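You operate a simulated robot arm through the tools that you are given. There is no shell and no other tool.

You run a simulated robot arm. Do the job below in one go: nothing can be reset, and whatever is moved stays where it is left.

JOB
Scrub the mud smear off the meter plate, zero it and test the yellow sample cup.
Fine: the grey meter; use the green scrub pad and put it back; switch the meter on to zero it; test that cup alone and leave it on the plate. Set down upright: green scrub pad, what you pick out. What is to be rubbed or washed off counts as gone when no trace of it is left.

The check looks at the end state, three seconds after you hand in, the way a careful person would. Anything else that was tipped, shoved, dropped, spilled or broken makes it a failure.

ROBOT AND FRAMES
A 7-joint arm with a three-finger gripper, fixed in place. Base frame: the origin is at the foot of the arm, x ahead of it, y to its left, z up; the work surface is at about z = 800. Lengths are in mm, angles in degrees, forces in N, time in s.
Its first joint turns from -166.0 to 166.0 degrees. Payload 2.69 kg.
The tool frame sits at the grasp point between the pads (the TCP): z along the fingers, y along the line on which they close. The tips reach 30 mm beyond it. Largest opening 128 mm; the body of the gripper starts 117 mm behind the TCP.
Orientation is told as [roll, pitch, yaw] about the base's x, y, z axes, in that order, counted from this pose: with the fingers straight down and closing along the base's y, the tool's x points along the base's -x, its y along +y and its z along -z.

CONTROLS
- The arm moves only by the tool jog_arm. Its argument "targets" is a list of rows, each an object of numbers (a shift or turn left out is 0, a gripper value left out holds the last): "dx", "dy", "dz": the shift along the tool's x, y, z in mm; "ax", "ay", "az": the turn, a rotation vector about the tool's x, y, z in degrees; "hand": the finger opening in mm, from 0 to 128. In form: [{"dx": .., "dy": .., "dz": .., "ax": .., "ay": .., "az": .., "hand": ..}, ...]. A call has 1 to 20 rows; each row is the pose to reach, as a shift and turn from the pose commanded when the call began, along the tool's axes at that moment. Each row takes 0.2 s and may step no farther than 50 mm and 8.6 degrees from the row before; otherwise, or with a gripper value out of range, the whole call is refused. A pose out of reach is approached as far as the arm can. The call stops where the force on the tool passes 40 N (or 10 N more than at its start, if that is more) or the arm is blocked; 0.2 s more then pass. The fingers move at their own pace and stop on an object; they squeeze with about 33 N. The grip force told is the motor's: it shows also when the fingers shut on nothing. Time passes only in rows, and 0.2 s behind the last, so rows that repeat a pose let the fingers close. The reply holds the time, the measured pose of the TCP, the force on the tool along the base axes, the opening and the grip force, in the units named above and with some noise, with the torque about the TCP (base axes, N m) and any sound that the robot's microphone picked up, and new pictures: "pictures" is both (left out), scene, wrist or none.
- Cameras (640 x 400 px; columns grow to the right, rows downward): "scene" is fixed at [238.1, 646.8, 1543.9]; the picture's right is [-0.05, -1.00, 0.00], its down [-0.84, 0.04, -0.54] and it looks along [0.54, -0.03, -0.84] (base axes); focal length 322 px, centre (320, 200). "wrist" rides on the gripper at [58, 54, -131] in the tool frame; the picture's right is [-0.68, 0.74, 0.00], its down [-0.62, -0.57, -0.55] and it looks along [-0.40, -0.37, 0.84] (tool axes); focal length 234 px, centre (320, 200). There is no depth. A picture from a camera that has moved, and an enlarged one, comes with that camera's place and axes in the base frame and with its lens. The place of the scene camera against the robot may be out by one fixed shift of up to 25 mm in any direction.
- move_column(by): slides the trunk up (or, below 0, down) by that many mm; the arm rides with it, the base frame stays. It gives what a move gives, with no picture.
- enlarge(camera, box): a new picture of the part [left, top, right, bottom] of that camera's present view, enlarged. The clock stands still meanwhile.
- finish_job(): hands the job in; it is judged then, once.

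Places have to be worked out from the pictures, the camera data and where the tool is seen. Open the gripper and draw the arm clear of the work before you hand the job in, unless the task says otherwise.

The tools are called after ">>>" as name(argument=value, ...) on one line, values as JSON. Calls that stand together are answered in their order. jog_arm: Moves the arm, as the interface text tells. Its arguments: {"type":"object","properties":{"targets":{"type":"array","items":{"type":"object","properties":{"dx":{"type":"number"},"dy":{"type":"number"},"dz":{"type":"number"},"ax":{"type":"number"},"ay":{"type":"number"},"az":{"type":"number"},"hand":{"type":"number"}}}},"pictures":{"type":"string","enum":["both","scene","wrist","none"]}},"required":["targets"]} The other tools are called the same way: move_column (by) slides the trunk up or down; enlarge (camera, box) takes an enlarged picture of a part of a camera's view; finish_job () hands the job in.

At the start:

```text
t: 0.0
tcp_pos: [538.6, 442.9, 1159.4]
tcp_rot: [-0.1, 0.0, 0.0]
wrist_force: [-0.2, -0.3, 0.2]
torque: [0.01, 0.03, 0.02]
grip_width: 128.0
grip_force: 0.0
trunk travel left (down, up): [-150.0, 200.0]
```

scene: 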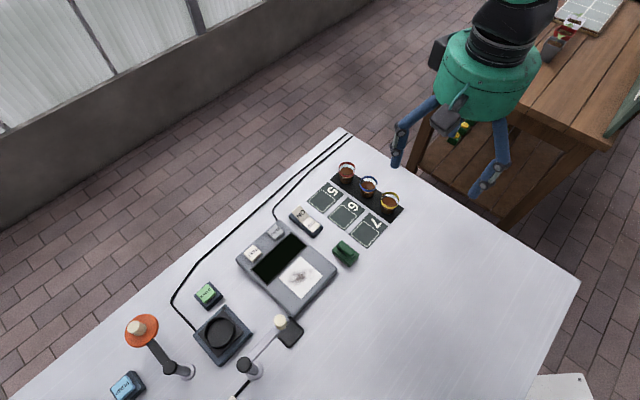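
wrist: 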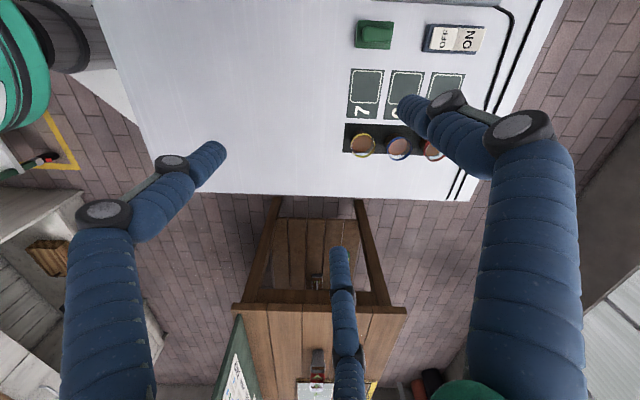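

I start by looking closely at the bench: the grey meter with its smeared plate, the green pad, the switch, and the cups.

>>> enlarge(camera="scene", box=[220, 140, 420, 320])

>>> enlarge(camera="scene", box=[100, 260, 320, 400])

>>> enlarge(camera="wrist", box=[320, 0, 520, 200])

```text
2.22 times, centred on (320, 230) of scene
camera zoom: at [238.1, 646.8, 1543.9], right [-0.05, -1.0, 0.0], down [-0.84, 0.04, -0.54], along [0.54, -0.03, -0.84], focal length 717 px, centre (320, 133)
```

zoom: 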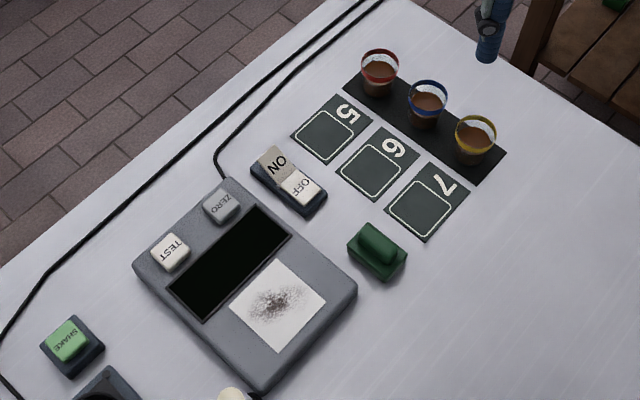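

```text
2.86 times, centred on (210, 330) of scene
camera zoom: at [238.1, 646.8, 1543.9], right [-0.05, -1.0, 0.0], down [-0.84, 0.04, -0.54], along [0.54, -0.03, -0.84], focal length 921 px, centre (634, -171)
```

zoom: 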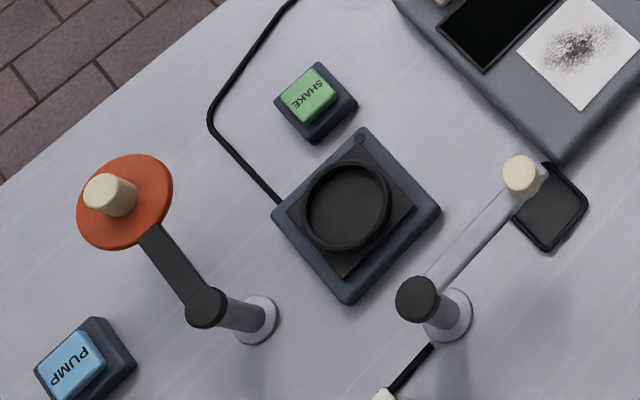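

```text
2.00 times, centred on (420, 100) of wrist
camera zoom: at [482.1, 495.7, 1290.1], right [0.68, 0.74, 0.0], down [0.62, -0.57, 0.55], along [0.4, -0.37, -0.84], focal length 468 px, centre (120, 400)
```

zoom: 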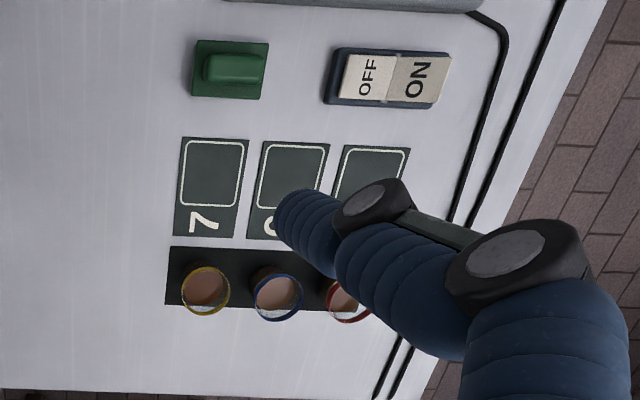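

The scene camera seems a couple of centimetres off against the wrist camera, so I want to know how the fingers look in the wrist view. I enlarge it before moving.

>>> enlarge(camera="wrist", box=[40, 80, 600, 400])

>>> enlarge(camera="scene", box=[360, 0, 580, 220])

```text
1.14 times, centred on (320, 240) of wrist
camera zoom: at [482.1, 495.7, 1290.1], right [0.68, 0.74, 0.0], down [0.62, -0.57, 0.55], along [0.4, -0.37, -0.84], focal length 268 px, centre (320, 154)
```

zoom: 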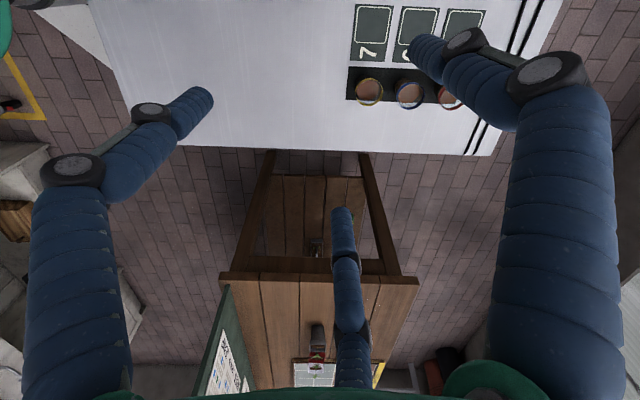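

```text
1.82 times, centred on (470, 110) of scene
camera zoom: at [238.1, 646.8, 1543.9], right [-0.05, -1.0, 0.0], down [-0.84, 0.04, -0.54], along [0.54, -0.03, -0.84], focal length 586 px, centre (47, 364)
```

zoom: 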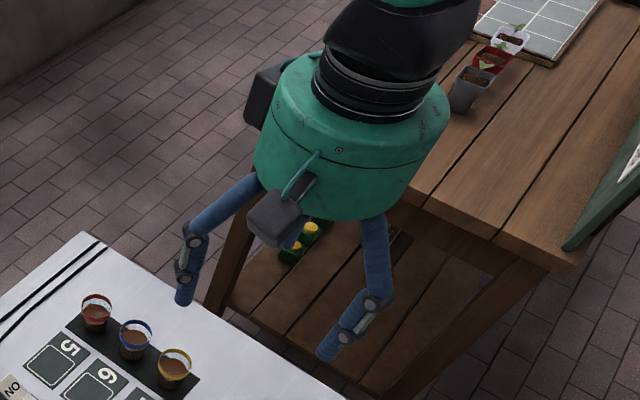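

The hand looks like it has three blue fingers in the picture, so before working I watch how it closes in free air.

>>> jog_arm(targets=[{"hand": 40}, {"hand": 40}, {"hand": 40}, {"hand": 40}])

```text
t: 1.0
tcp_pos: [538.9, 442.3, 1158.0]
tcp_rot: [0.1, -0.1, -0.1]
wrist_force: [-1.2, -0.8, 0.7]
torque: [-0.02, 0.03, 0.0]
grip_width: 39.5
grip_force: 0.1
trunk travel left (down, up): [-150.0, 200.0]
camera wrist: at [482.1, 495.7, 1290.1], right [0.68, 0.74, 0.0], down [0.62, -0.57, 0.55], along [0.4, -0.37, -0.84], focal length 234 px, centre (320, 200)
```

scene: 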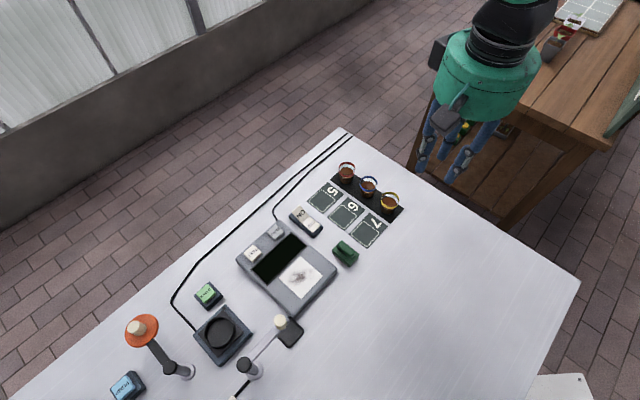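
wrist: 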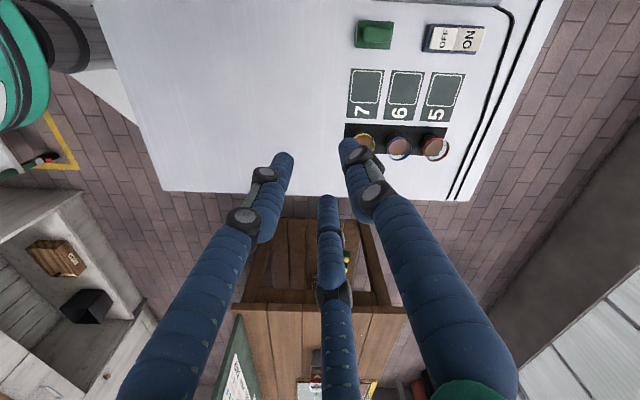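

All three fingers converge on the tool axis, so I'll leave clearance for all of them. Rough places: meter near (490, 715), pad near (530, 575), rocker near (615, 670), yellow cup near (645, 454). I move at height towards the meter for a closer wrist view.

>>> jog_arm(targets=[{"dx": 15, "dy": 45}, {"dx": 30, "dy": 90}, {"dx": 45, "dy": 135}, {"dx": 60, "dy": 180}, {"dx": 75, "dy": 225}, {"dx": 88, "dy": 268}, {"dx": 88, "dy": 268}])

```text
t: 2.6
tcp_pos: [451.5, 713.4, 1155.8]
tcp_rot: [-0.1, 0.0, 0.0]
wrist_force: [-0.8, 0.9, -0.8]
torque: [-0.11, -0.06, 0.0]
grip_width: 39.9
grip_force: 0.1
trunk travel left (down, up): [-150.0, 200.0]
camera wrist: at [394.9, 765.8, 1287.6], right [0.68, 0.74, 0.0], down [0.62, -0.56, 0.55], along [0.4, -0.37, -0.84], focal length 234 px, centre (320, 200)
```

scene: 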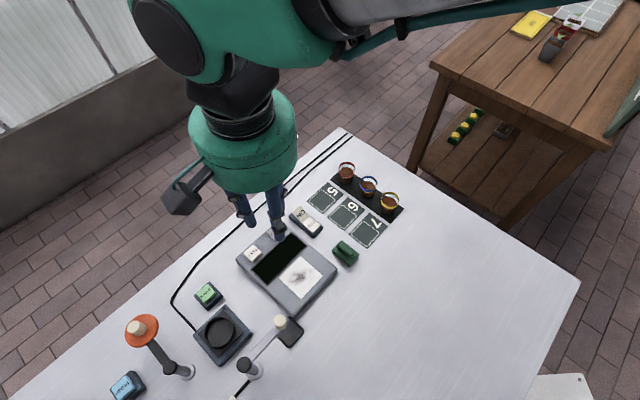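
wrist: 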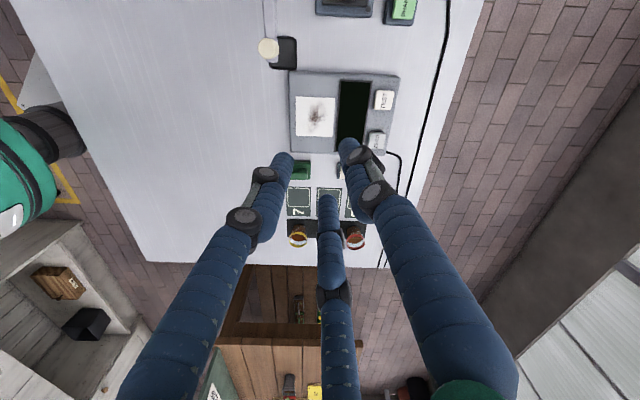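

The meter with its smeared white plate, display, TEST and ZERO buttons is now well in view. I enlarge to measure.

>>> enlarge(camera="wrist", box=[240, 40, 440, 165])

>>> enlarge(camera="wrist", box=[270, 140, 430, 260])

>>> enlarge(camera="wrist", box=[220, 0, 460, 80])

```text
3.20 times, centred on (340, 102) of wrist
camera zoom: at [394.9, 765.8, 1287.6], right [0.68, 0.74, 0.0], down [0.62, -0.56, 0.55], along [0.4, -0.37, -0.84], focal length 749 px, centre (256, 512)
```

zoom: 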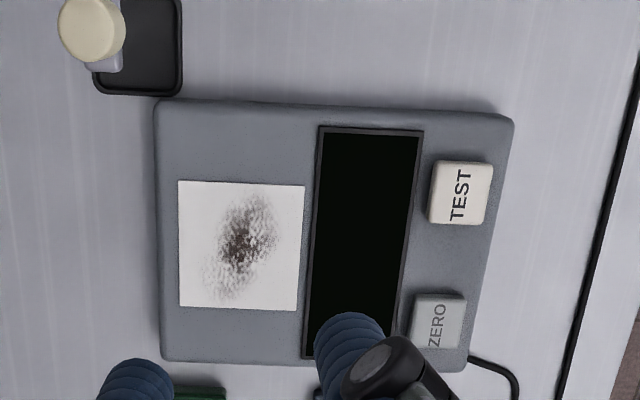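

```text
3.33 times, centred on (350, 200) of wrist
camera zoom: at [394.9, 765.8, 1287.6], right [0.68, 0.74, 0.0], down [0.62, -0.56, 0.55], along [0.4, -0.37, -0.84], focal length 781 px, centre (220, 200)
```

zoom: 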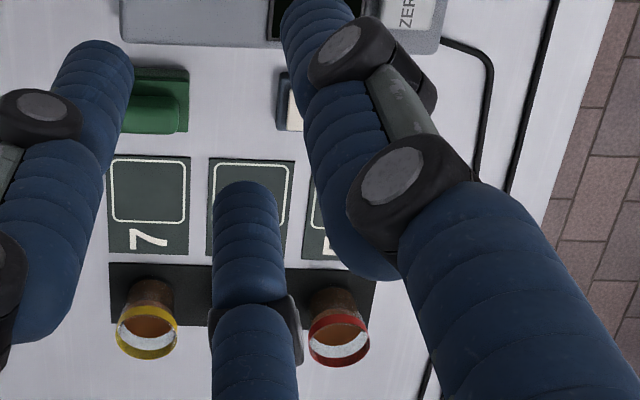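

```text
2.67 times, centred on (340, 40) of wrist
camera zoom: at [394.9, 765.8, 1287.6], right [0.68, 0.74, 0.0], down [0.62, -0.56, 0.55], along [0.4, -0.37, -0.84], focal length 624 px, centre (267, 627)
```

zoom: 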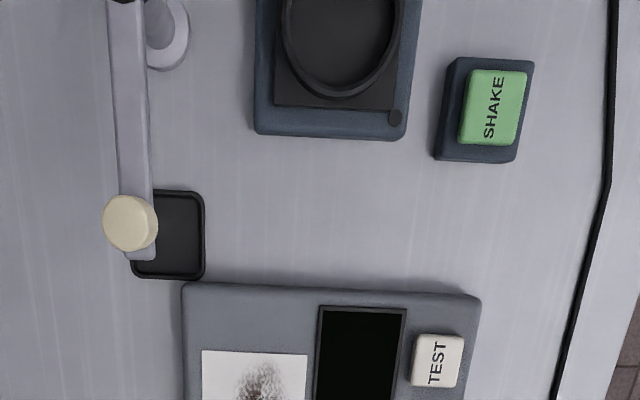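

The layout's axes lie at 45° in the base frame. I put the meter at about 200 × 146 mm with the plate centre near (470, 683), and the pad near (530, 575) with a narrow handle on top. I go above the pad, turn 45° so the fingers close across the handle, and look again.

>>> jog_arm(targets=[{"dx": -13.2, "dy": -23, "dz": 25, "az": -7.5, "hand": 100}, {"dx": -26.4, "dy": -46, "dz": 50, "az": -15}, {"dx": -39.5, "dy": -69, "dz": 75, "az": -22.5}, {"dx": -52.7, "dy": -92, "dz": 100, "az": -30}, {"dx": -65.8, "dy": -115, "dz": 125, "az": -37.5}, {"dx": -79, "dy": -138, "dz": 150, "az": -45}, {"dx": -79, "dy": -138, "dz": 150, "az": -45}])

```text
t: 4.2
tcp_pos: [531.0, 571.5, 1008.9]
tcp_rot: [-0.1, 0.0, 45.1]
wrist_force: [0.9, -0.2, -0.4]
torque: [0.0, 0.02, 0.01]
grip_width: 100.0
grip_force: 0.1
trunk travel left (down, up): [-150.0, 200.0]
camera wrist: at [451.8, 567.5, 1138.8], right [-0.04, 1.0, 0.0], down [0.84, 0.04, 0.55], along [0.55, 0.02, -0.84], focal length 234 px, centre (320, 200)
```

scene: 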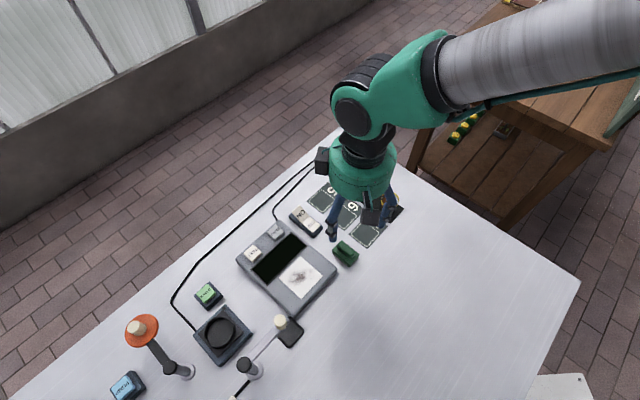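
wrist: 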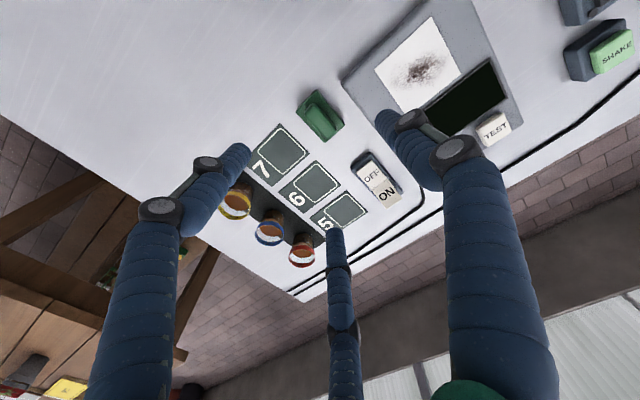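

The pad is clear in the wrist view. I enlarge it and the rocker and cups to measure their shape.

>>> enlarge(camera="wrist", box=[270, 70, 370, 160])

>>> enlarge(camera="wrist", box=[200, 110, 440, 280])

>>> enlarge(camera="wrist", box=[330, 0, 540, 150])

```text
4.44 times, centred on (320, 115) of wrist
camera zoom: at [451.8, 567.5, 1138.8], right [-0.04, 1.0, 0.0], down [0.84, 0.04, 0.55], along [0.55, 0.02, -0.84], focal length 1041 px, centre (320, 578)
```

zoom: 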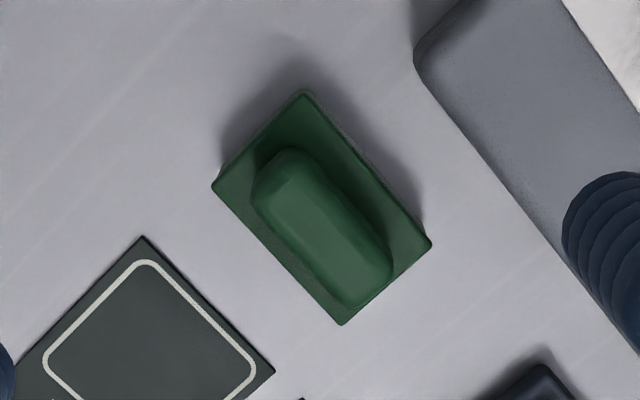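

```text
2.35 times, centred on (320, 195) of wrist
camera zoom: at [451.8, 567.5, 1138.8], right [-0.04, 1.0, 0.0], down [0.84, 0.04, 0.55], along [0.55, 0.02, -0.84], focal length 551 px, centre (320, 212)
```

zoom: 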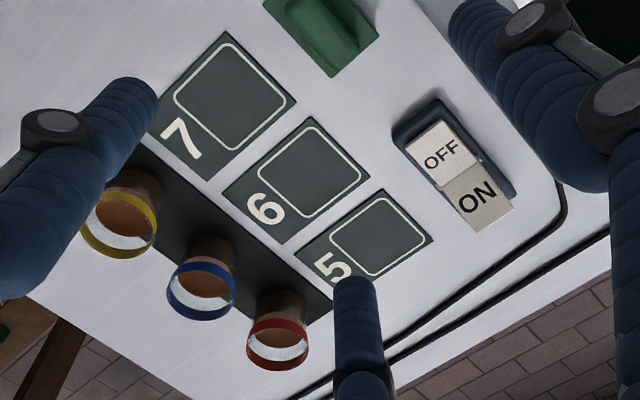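

```text
2.67 times, centred on (435, 75) of wrist
camera zoom: at [451.8, 567.5, 1138.8], right [-0.04, 1.0, 0.0], down [0.84, 0.04, 0.55], along [0.55, 0.02, -0.84], focal length 624 px, centre (13, 533)
```

zoom: 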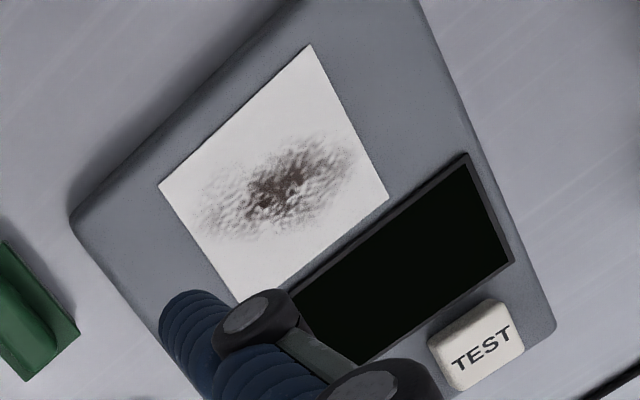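

The pad's base is about 58 × 38 mm at 45°, centred near (531, 572), with a rounded handle about 20 mm wide running along its long side. I check its heights in an enlarged scene view before going down.

>>> enlarge(camera="scene", box=[320, 230, 370, 275])

>>> enlarge(camera="scene", box=[230, 210, 350, 320])

```text
8.89 times, centred on (345, 252) of scene
camera zoom: at [238.1, 646.8, 1543.9], right [-0.05, -1.0, 0.0], down [-0.84, 0.04, -0.54], along [0.54, -0.03, -0.84], focal length 2867 px, centre (98, -267)
```

zoom: 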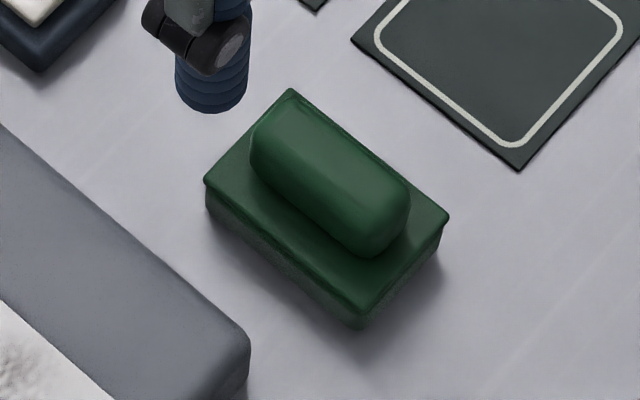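

```text
3.64 times, centred on (290, 265) of scene
camera zoom: at [238.1, 646.8, 1543.9], right [-0.05, -1.0, 0.0], down [-0.84, 0.04, -0.54], along [0.54, -0.03, -0.84], focal length 1173 px, centre (429, -36)
```

zoom: 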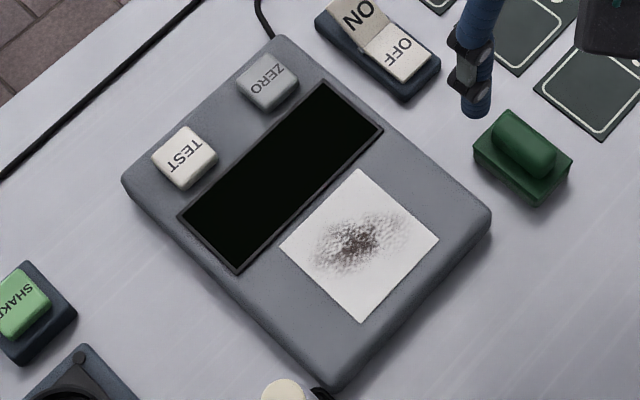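

The base is about 14 mm thick and the handle reaches about z = 830, so fingertips at about 817 (TCP at 847) will grip the handle. I go down part way with the hand at 46 mm and check alignment.

>>> jog_arm(targets=[{"dz": 35, "hand": 46}, {"dz": 70}, {"dz": 100}, {"dz": 100}])

```text
t: 5.2
tcp_pos: [533.0, 574.2, 905.7]
tcp_rot: [0.0, -0.1, 45.1]
wrist_force: [0.1, 0.0, 0.3]
torque: [0.0, 0.04, 0.01]
grip_width: 46.2
grip_force: 0.0
trunk travel left (down, up): [-150.0, 200.0]
camera wrist: at [454.4, 569.7, 1037.9], right [-0.04, 1.0, 0.0], down [0.84, 0.04, 0.55], along [0.55, 0.02, -0.84], focal length 234 px, centre (320, 200)
```

scene: 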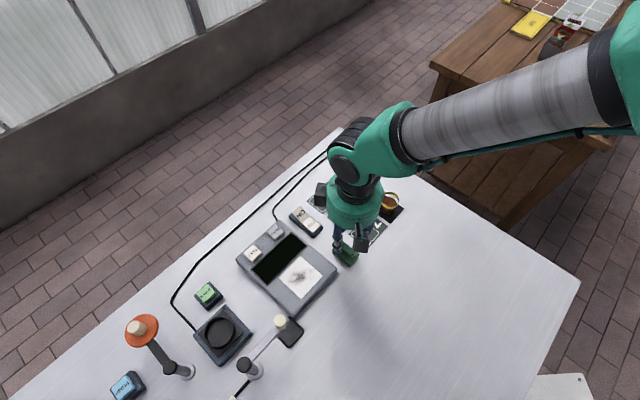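
wrist: 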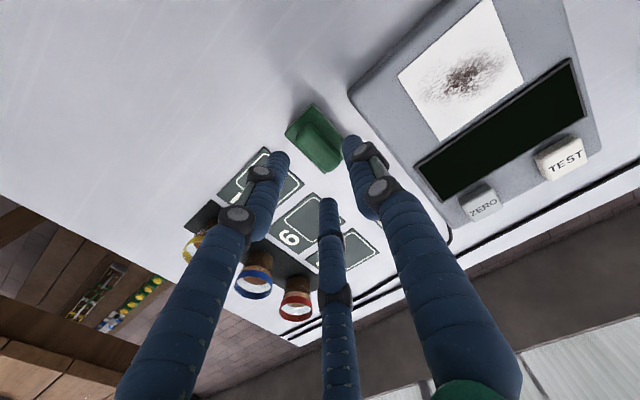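

The reading jitters by 1–2 mm, so I measure the pad relative to the camera in this closer view.

>>> enlarge(camera="wrist", box=[260, 80, 400, 190])

>>> enlarge(camera="scene", box=[310, 200, 400, 280])

```text
3.64 times, centred on (330, 135) of wrist
camera zoom: at [454.4, 569.7, 1037.9], right [-0.04, 1.0, 0.0], down [0.84, 0.04, 0.55], along [0.55, 0.02, -0.84], focal length 852 px, centre (284, 436)
```

zoom: 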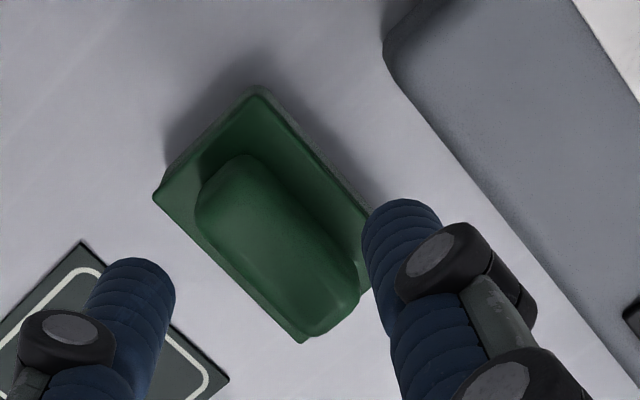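

```text
5.00 times, centred on (355, 240) of scene
camera zoom: at [238.1, 646.8, 1543.9], right [-0.05, -1.0, 0.0], down [-0.84, 0.04, -0.54], along [0.54, -0.03, -0.84], focal length 1612 px, centre (145, 0)
```

zoom: 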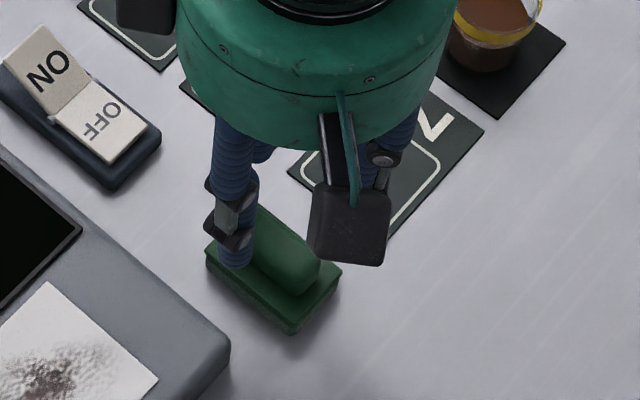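

The pad centre is only about 1.5 mm off the tool axis. I correct for that, lower so the tips sit just above the pad's base, and close on the handle.

>>> jog_arm(targets=[{"dx": 1, "dy": 1.4, "dz": 25}, {"dx": 1, "dy": 1.4, "dz": 45}, {"dx": 1, "dy": 1.4, "dz": 58}, {"dx": 1, "dy": 1.4, "dz": 58}])

>>> enlarge(camera="scene", box=[310, 200, 400, 280])

```text
t: 5.8
tcp_pos: [533.3, 577.5, 873.4]
tcp_rot: [0.0, -0.5, 44.9]
wrist_force: [2.3, -1.9, 17.9]
torque: [-0.23, -0.18, 0.15]
grip_width: 56.1
grip_force: 6.6
trunk travel left (down, up): [-150.0, 200.0]
stopped in row 3: the force on the tool passed its limit at 52 N (the readings are from after the stop); the commanded pose is now the measured one
camera wrist: at [454.7, 572.2, 1003.1], right [-0.04, 1.0, 0.01], down [0.83, 0.03, 0.55], along [0.55, 0.03, -0.83], focal length 234 px, centre (320, 200)
```

scene: 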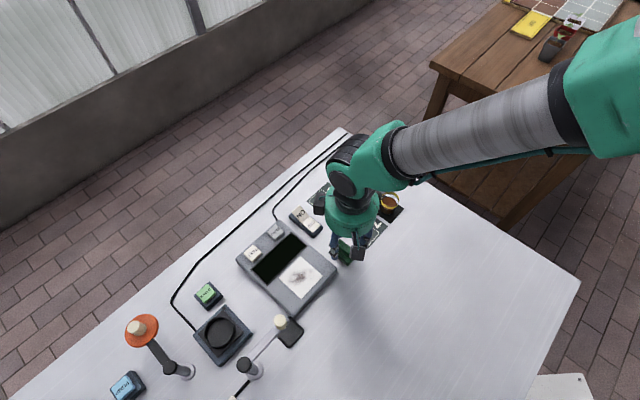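
wrist: 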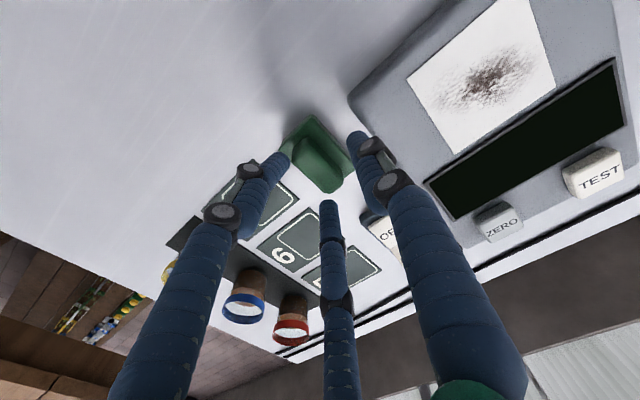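

```text
5.00 times, centred on (355, 240) of scene
camera zoom: at [238.1, 646.8, 1543.9], right [-0.05, -1.0, 0.0], down [-0.84, 0.04, -0.54], along [0.54, -0.03, -0.84], focal length 1612 px, centre (145, 0)
```

zoom: 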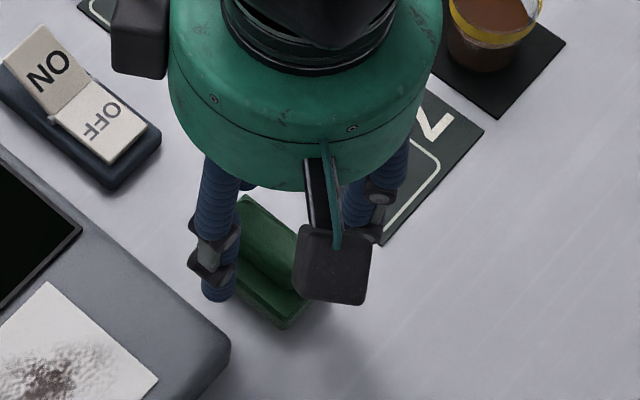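

The tool met something at tip height about 843 and the fingers were pushed open to 56 mm. I look closely before going on.

>>> enlarge(camera="wrist", box=[250, 90, 410, 220])

>>> enlarge(camera="scene", box=[325, 225, 375, 275])

```text
3.08 times, centred on (330, 155) of wrist
camera zoom: at [454.7, 572.2, 1003.1], right [-0.04, 1.0, 0.01], down [0.83, 0.03, 0.55], along [0.55, 0.03, -0.83], focal length 720 px, centre (289, 338)
```

zoom: 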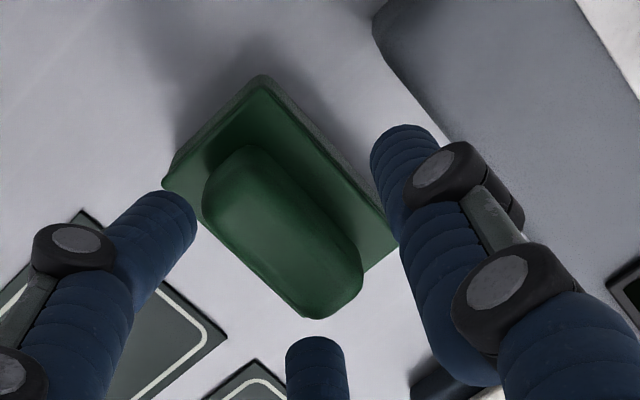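

```text
8.00 times, centred on (350, 250) of scene
camera zoom: at [238.1, 646.8, 1543.9], right [-0.05, -1.0, 0.0], down [-0.84, 0.04, -0.54], along [0.54, -0.03, -0.84], focal length 2580 px, centre (80, -200)
```

zoom: 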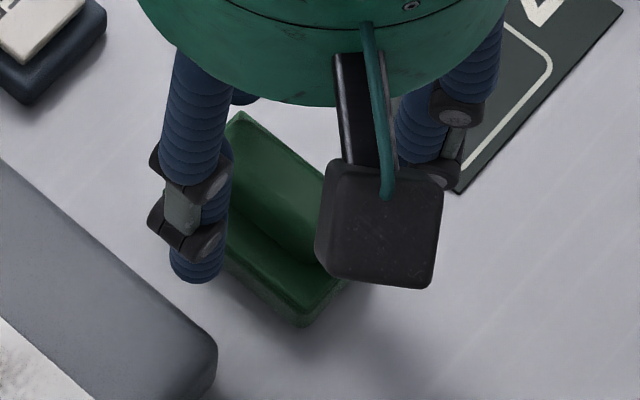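

The picture shows the pad still centred under the hand and nothing visibly displaced. I hold still one moment to get a settled reading.

>>> jog_arm(targets=[{"dz": 0}, {"dz": 0}], pictures="none")

```text
t: 6.4
tcp_pos: [532.6, 577.3, 869.7]
tcp_rot: [0.0, -0.4, 45.0]
wrist_force: [4.4, 0.8, 23.9]
torque: [-0.19, -0.33, 0.05]
grip_width: 59.0
grip_force: 7.5
trunk travel left (down, up): [-150.0, 200.0]
```

The load (24 N, centred about 11 mm towards the cups) and the forced opening fit three real fingers: two of them came down on the handle's corners, and the handle top is near z = 842. I lift clear, then I'll offset 6–7 mm so the pair passes on one side of the handle and the single finger on the other.

>>> jog_arm(targets=[{"dz": -15}, {"dz": -35}, {"dz": -55, "hand": 54}, {"dz": -55, "hand": 54}])

>>> enlarge(camera="wrist", box=[260, 80, 400, 190])

>>> enlarge(camera="scene", box=[310, 200, 400, 280])

```text
t: 7.4
tcp_pos: [532.6, 578.6, 922.0]
tcp_rot: [0.0, -0.3, 45.0]
wrist_force: [0.1, -0.7, 0.7]
torque: [0.06, -0.01, 0.02]
grip_width: 53.9
grip_force: 0.1
trunk travel left (down, up): [-150.0, 200.0]
camera wrist: at [454.5, 572.6, 1054.0], right [-0.04, 1.0, 0.0], down [0.83, 0.03, 0.55], along [0.55, 0.03, -0.83], focal length 234 px, centre (320, 200)
```

scene: 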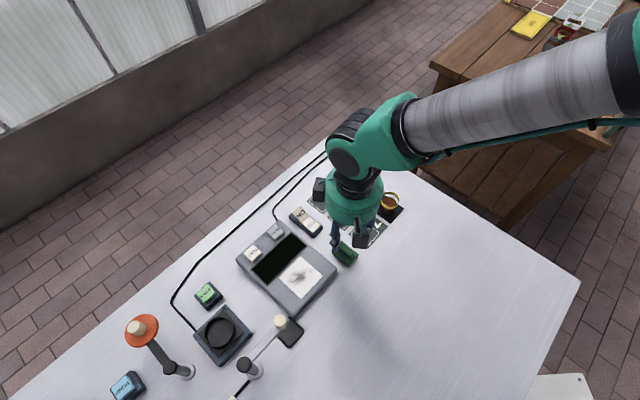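
wrist: 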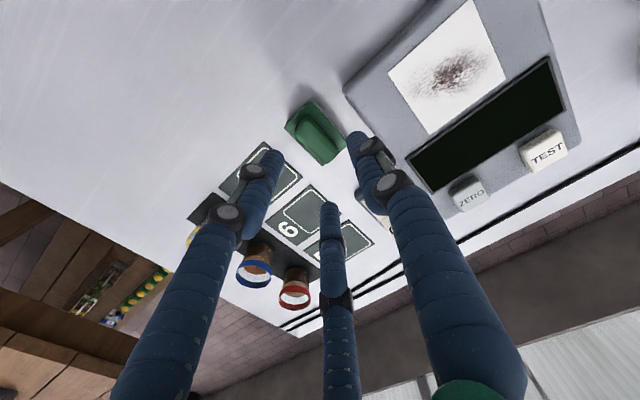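

```text
3.64 times, centred on (330, 135) of wrist
camera zoom: at [454.5, 572.6, 1054.0], right [-0.04, 1.0, 0.0], down [0.83, 0.03, 0.55], along [0.55, 0.03, -0.83], focal length 852 px, centre (284, 436)
```

zoom: 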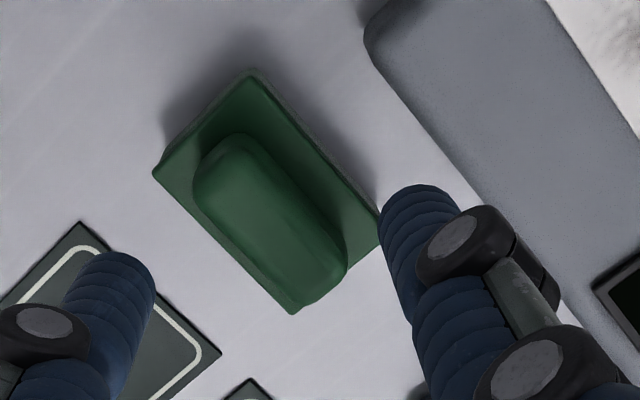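

```text
5.00 times, centred on (355, 240) of scene
camera zoom: at [238.1, 646.8, 1543.9], right [-0.05, -1.0, 0.0], down [-0.84, 0.04, -0.54], along [0.54, -0.03, -0.84], focal length 1612 px, centre (145, 0)
```

zoom: 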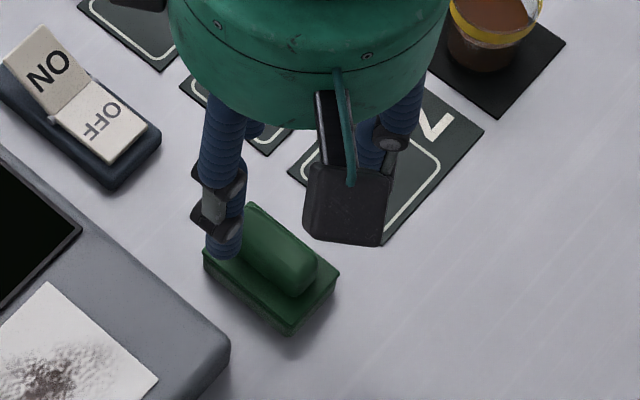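

The pad moved by no more than about a millimetre. The tool axis is now about 4.5 mm off along its length, so I correct that, offset 6 mm towards the cups, and go down to tip height about 820 with the hand at 54.

>>> jog_arm(targets=[{"dx": 4.5, "dy": -6.2, "dz": 10, "ay": 0.3}, {"dx": 4.5, "dy": -6.2, "dz": 35, "ay": 0.3}, {"dx": 4.5, "dy": -6.2, "dz": 55, "ay": 0.3}, {"dx": 4.5, "dy": -6.2, "dz": 66, "ay": 0.3}, {"dx": 4.5, "dy": -6.2, "dz": 72, "ay": 0.3}])

>>> enlarge(camera="wrist", box=[250, 90, 410, 220])

```text
t: 8.6
tcp_pos: [533.2, 567.9, 852.5]
tcp_rot: [-0.1, 0.1, 45.0]
wrist_force: [-0.6, -1.2, 0.2]
torque: [0.0, 0.04, -0.02]
grip_width: 53.5
grip_force: 0.1
trunk travel left (down, up): [-150.0, 200.0]
camera wrist: at [455.2, 564.3, 983.6], right [-0.04, 1.0, 0.0], down [0.84, 0.04, 0.55], along [0.55, 0.02, -0.84], focal length 234 px, centre (320, 200)
```

scene: 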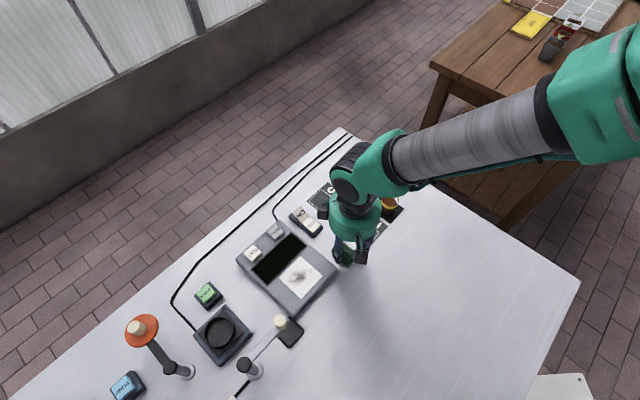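
wrist: 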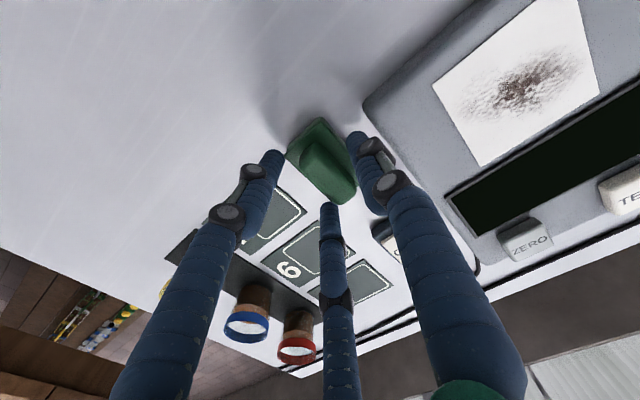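

```text
3.08 times, centred on (330, 155) of wrist
camera zoom: at [455.2, 564.3, 983.6], right [-0.04, 1.0, 0.0], down [0.84, 0.04, 0.55], along [0.55, 0.02, -0.84], focal length 720 px, centre (289, 338)
```

zoom: 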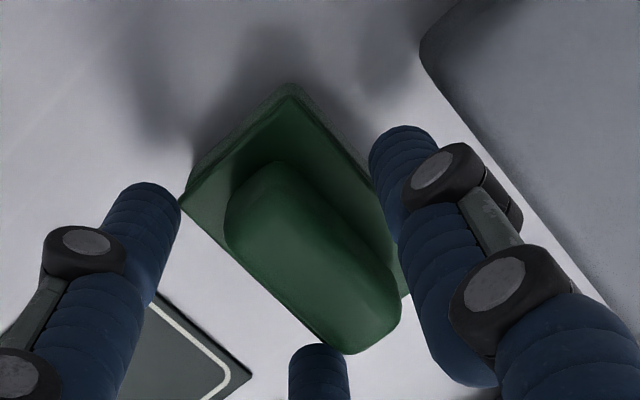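

No contact this time: the pair of fingers is on the cup side of the handle and the single finger on the meter side. I close in small steps and watch for the grip.

>>> jog_arm(targets=[{"hand": 44}, {"hand": 38}, {"hand": 33}, {"hand": 28}, {"hand": 24}, {"hand": 20}, {"hand": 20}])

>>> enlarge(camera="wrist", box=[250, 90, 410, 220])

>>> enlarge(camera="scene", box=[310, 200, 400, 280])

```text
t: 10.2
tcp_pos: [532.6, 569.0, 852.0]
tcp_rot: [0.0, 0.1, 44.9]
wrist_force: [0.4, -0.2, 0.2]
torque: [-0.01, 0.01, -0.02]
grip_width: 29.6
grip_force: 33.3
trunk travel left (down, up): [-150.0, 200.0]
camera wrist: at [455.3, 564.3, 983.7], right [-0.04, 1.0, 0.0], down [0.84, 0.04, 0.55], along [0.55, 0.02, -0.84], focal length 234 px, centre (320, 200)
```

scene: 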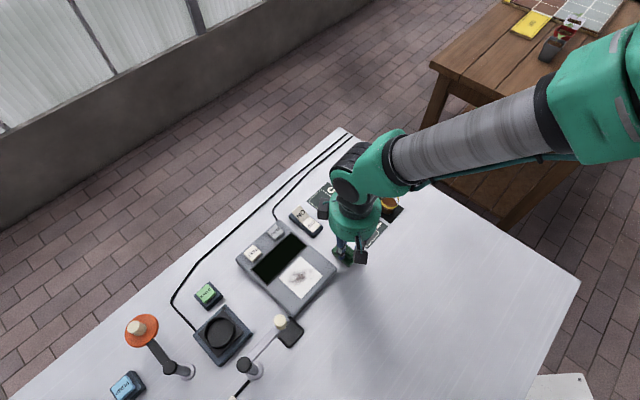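
wrist: 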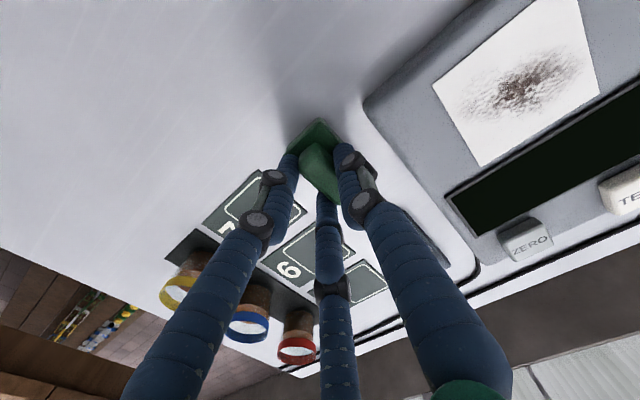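

```text
3.08 times, centred on (330, 155) of wrist
camera zoom: at [455.3, 564.3, 983.7], right [-0.04, 1.0, 0.0], down [0.84, 0.04, 0.55], along [0.55, 0.02, -0.84], focal length 720 px, centre (289, 338)
```

zoom: 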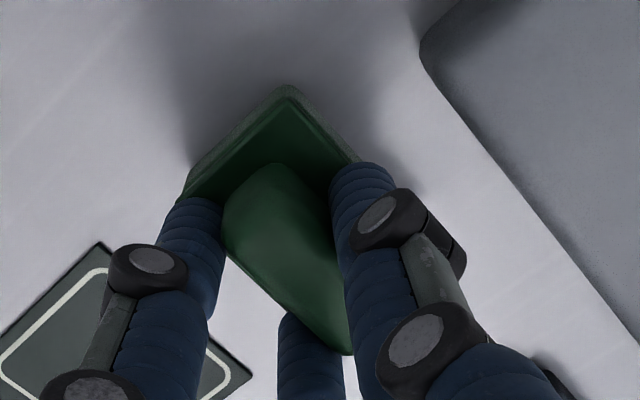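

```text
5.00 times, centred on (355, 240) of scene
camera zoom: at [238.1, 646.8, 1543.9], right [-0.05, -1.0, 0.0], down [-0.84, 0.04, -0.54], along [0.54, -0.03, -0.84], focal length 1612 px, centre (145, 0)
```

zoom: 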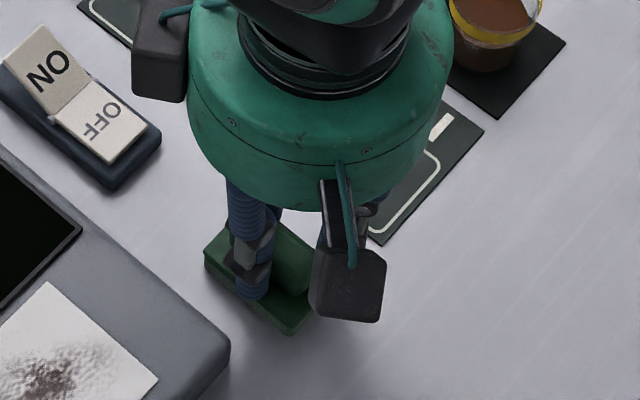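

The grip holds at 29.6 mm and 33 N, as expected on the handle, and the pad hasn't turned. Before lifting I measure the plate from this lower viewpoint to work out its height.

>>> enlarge(camera="wrist", box=[420, 0, 640, 240])

```text
1.67 times, centred on (530, 120) of wrist
camera zoom: at [455.3, 564.3, 983.7], right [-0.04, 1.0, 0.0], down [0.84, 0.04, 0.55], along [0.55, 0.02, -0.84], focal length 390 px, centre (-30, 333)
```

zoom: 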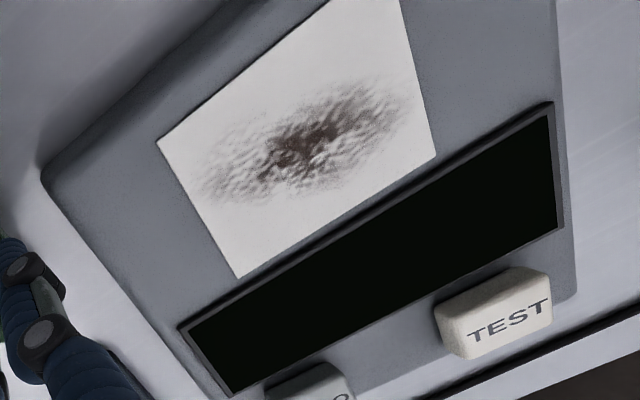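

The plate sits at about z = 832 with its centre about 36 mm along and 126 mm across from the present tool position. I lift the pad 60 mm, carry it over the plate, and look.

>>> jog_arm(targets=[{"dz": -20}, {"dz": -60}, {"dx": -12, "dy": 40, "dz": -60}, {"dx": -24, "dy": 80, "dz": -60}, {"dx": -34.7, "dy": 117.8, "dz": -60}, {"dx": -34.7, "dy": 117.8, "dz": -60}])

>>> enlarge(camera="wrist", box=[230, 50, 430, 200])

>>> enlarge(camera="scene", box=[230, 210, 350, 320])

```text
t: 11.6
tcp_pos: [474.0, 675.0, 914.1]
tcp_rot: [0.1, 0.1, 45.1]
wrist_force: [0.2, 0.8, -0.2]
torque: [-0.03, -0.05, 0.02]
grip_width: 29.4
grip_force: 32.8
trunk travel left (down, up): [-150.0, 200.0]
camera wrist: at [396.2, 671.1, 1046.4], right [-0.04, 1.0, 0.0], down [0.84, 0.04, 0.55], along [0.55, 0.02, -0.84], focal length 234 px, centre (320, 200)
```

scene: 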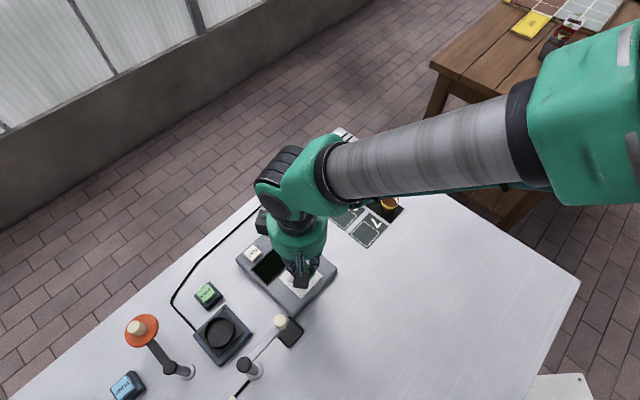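
wrist: 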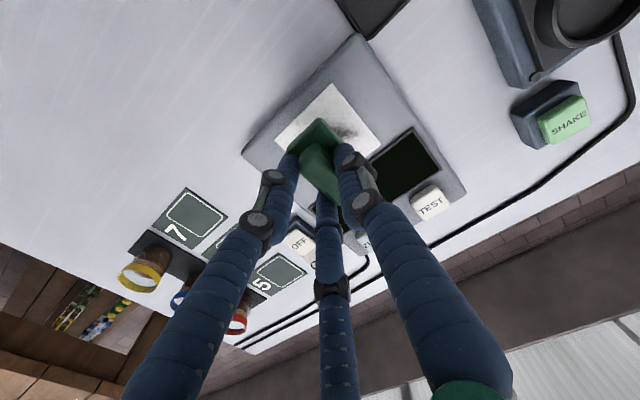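

```text
2.67 times, centred on (330, 125) of wrist
camera zoom: at [396.2, 671.1, 1046.4], right [-0.04, 1.0, 0.0], down [0.84, 0.04, 0.55], along [0.55, 0.02, -0.84], focal length 624 px, centre (293, 400)
```

zoom: 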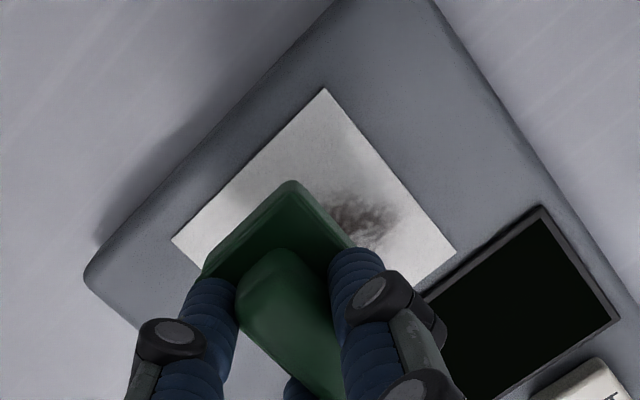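

```text
3.64 times, centred on (290, 265) of scene
camera zoom: at [238.1, 646.8, 1543.9], right [-0.05, -1.0, 0.0], down [-0.84, 0.04, -0.54], along [0.54, -0.03, -0.84], focal length 1173 px, centre (429, -36)
```

zoom: 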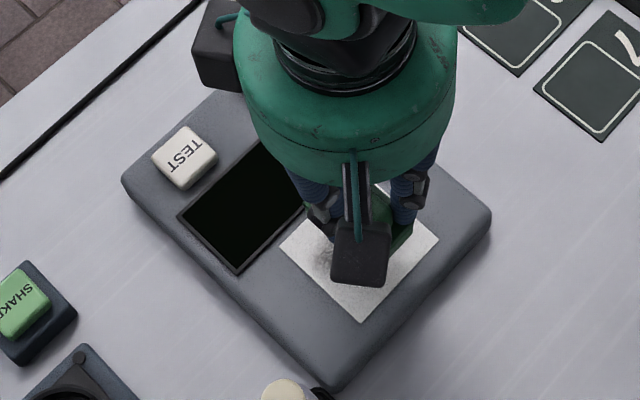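

The pad is held level and centred over the plate to about a millimetre. I lower it to just above the plate.

>>> jog_arm(targets=[{"dz": 12}, {"dz": 22}, {"dz": 22}], pictures="none")

>>> jog_arm(targets=[{"dz": 2}, {"dz": 4}, {"dz": 4}], pictures="none")

```text
t: 12.4
tcp_pos: [474.8, 677.3, 890.3]
tcp_rot: [0.0, 0.2, 45.0]
wrist_force: [0.0, 0.2, -0.2]
torque: [-0.03, 0.03, -0.01]
grip_width: 29.4
grip_force: 33.1
trunk travel left (down, up): [-150.0, 200.0]
```

```text
t: 13.2
tcp_pos: [473.2, 676.2, 886.5]
tcp_rot: [0.1, 0.0, 45.1]
wrist_force: [0.1, 0.1, -0.3]
torque: [0.01, 0.01, 0.0]
grip_width: 29.5
grip_force: 32.6
trunk travel left (down, up): [-150.0, 200.0]
```

No contact yet at TCP z ≈ 886. I go down in 2 mm steps.

>>> jog_arm(targets=[{"dz": 2}, {"dz": 2}], pictures="none")

>>> jog_arm(targets=[{"dz": 2}, {"dz": 2}], pictures="none")

>>> jog_arm(targets=[{"dz": 2}, {"dz": 2}], pictures="none")

```text
t: 13.8
tcp_pos: [475.2, 676.0, 884.9]
tcp_rot: [0.0, 0.1, 45.0]
wrist_force: [-0.3, -0.2, -0.4]
torque: [0.01, 0.0, 0.0]
grip_width: 29.6
grip_force: 32.9
trunk travel left (down, up): [-150.0, 200.0]
```

```text
t: 14.4
tcp_pos: [474.2, 676.8, 883.3]
tcp_rot: [0.0, 0.0, 44.9]
wrist_force: [0.9, -0.3, 6.3]
torque: [-0.08, 0.02, 0.05]
grip_width: 29.5
grip_force: 33.1
trunk travel left (down, up): [-150.0, 200.0]
```

```text
t: 15.0
tcp_pos: [474.3, 677.3, 882.5]
tcp_rot: [0.1, -0.1, 45.0]
wrist_force: [-4.0, -9.1, 28.0]
torque: [-0.5, 0.51, 0.05]
grip_width: 29.7
grip_force: 33.7
trunk travel left (down, up): [-150.0, 200.0]
```

Contact came at about TCP 883.5, and it's now 28 N, which is more than needed. I ease off about 1 mm and start with one gentle stroke across the plate and back.

>>> jog_arm(targets=[{"dz": -1.2}, {"dz": -1.2, "dy": 7}, {"dz": -1.2, "dy": 14}, {"dz": -1.2, "dy": 21}, {"dz": -1.2, "dy": 14}, {"dz": -1.2, "dy": 7}, {"dz": -1.2, "dy": 0}, {"dz": -1.2, "dy": -7}, {"dz": -1.2, "dy": -14}, {"dz": -1.2, "dy": -21}, {"dz": -1.2, "dy": -14}, {"dz": -1.2, "dy": -7}, {"dz": -1.2, "dy": 0}])

>>> enlarge(camera="wrist", box=[230, 50, 430, 200])

```text
t: 17.8
tcp_pos: [475.3, 676.1, 881.7]
tcp_rot: [0.1, 0.0, 44.9]
wrist_force: [6.9, -6.7, 29.0]
torque: [-0.14, -0.21, 0.0]
grip_width: 29.4
grip_force: 33.3
trunk travel left (down, up): [-150.0, 200.0]
camera wrist: at [397.3, 672.4, 1014.0], right [-0.04, 1.0, 0.0], down [0.84, 0.04, 0.55], along [0.55, 0.02, -0.84], focal length 234 px, centre (320, 200)
```

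scene: 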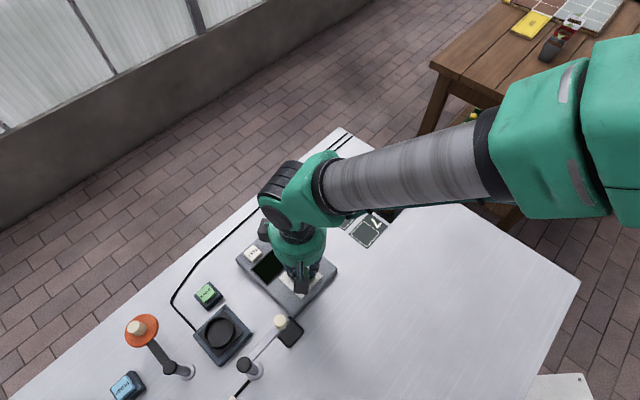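
wrist: 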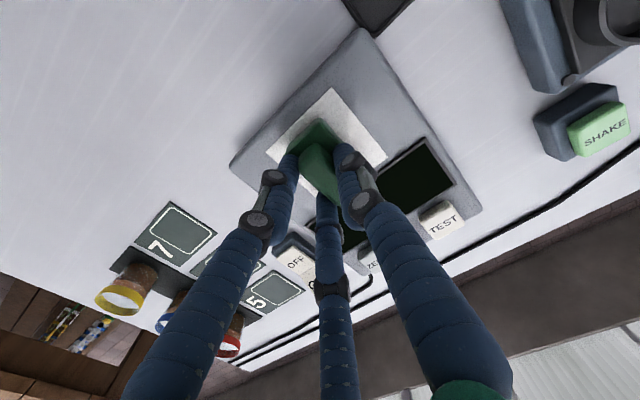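

```text
2.67 times, centred on (330, 125) of wrist
camera zoom: at [397.3, 672.4, 1014.0], right [-0.04, 1.0, 0.0], down [0.84, 0.04, 0.55], along [0.55, 0.02, -0.84], focal length 624 px, centre (293, 400)
```

zoom: 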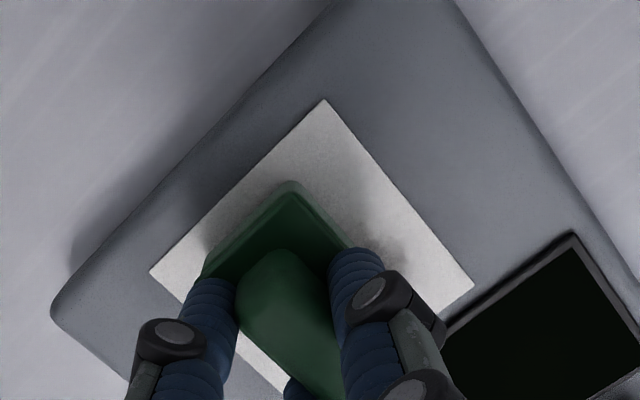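

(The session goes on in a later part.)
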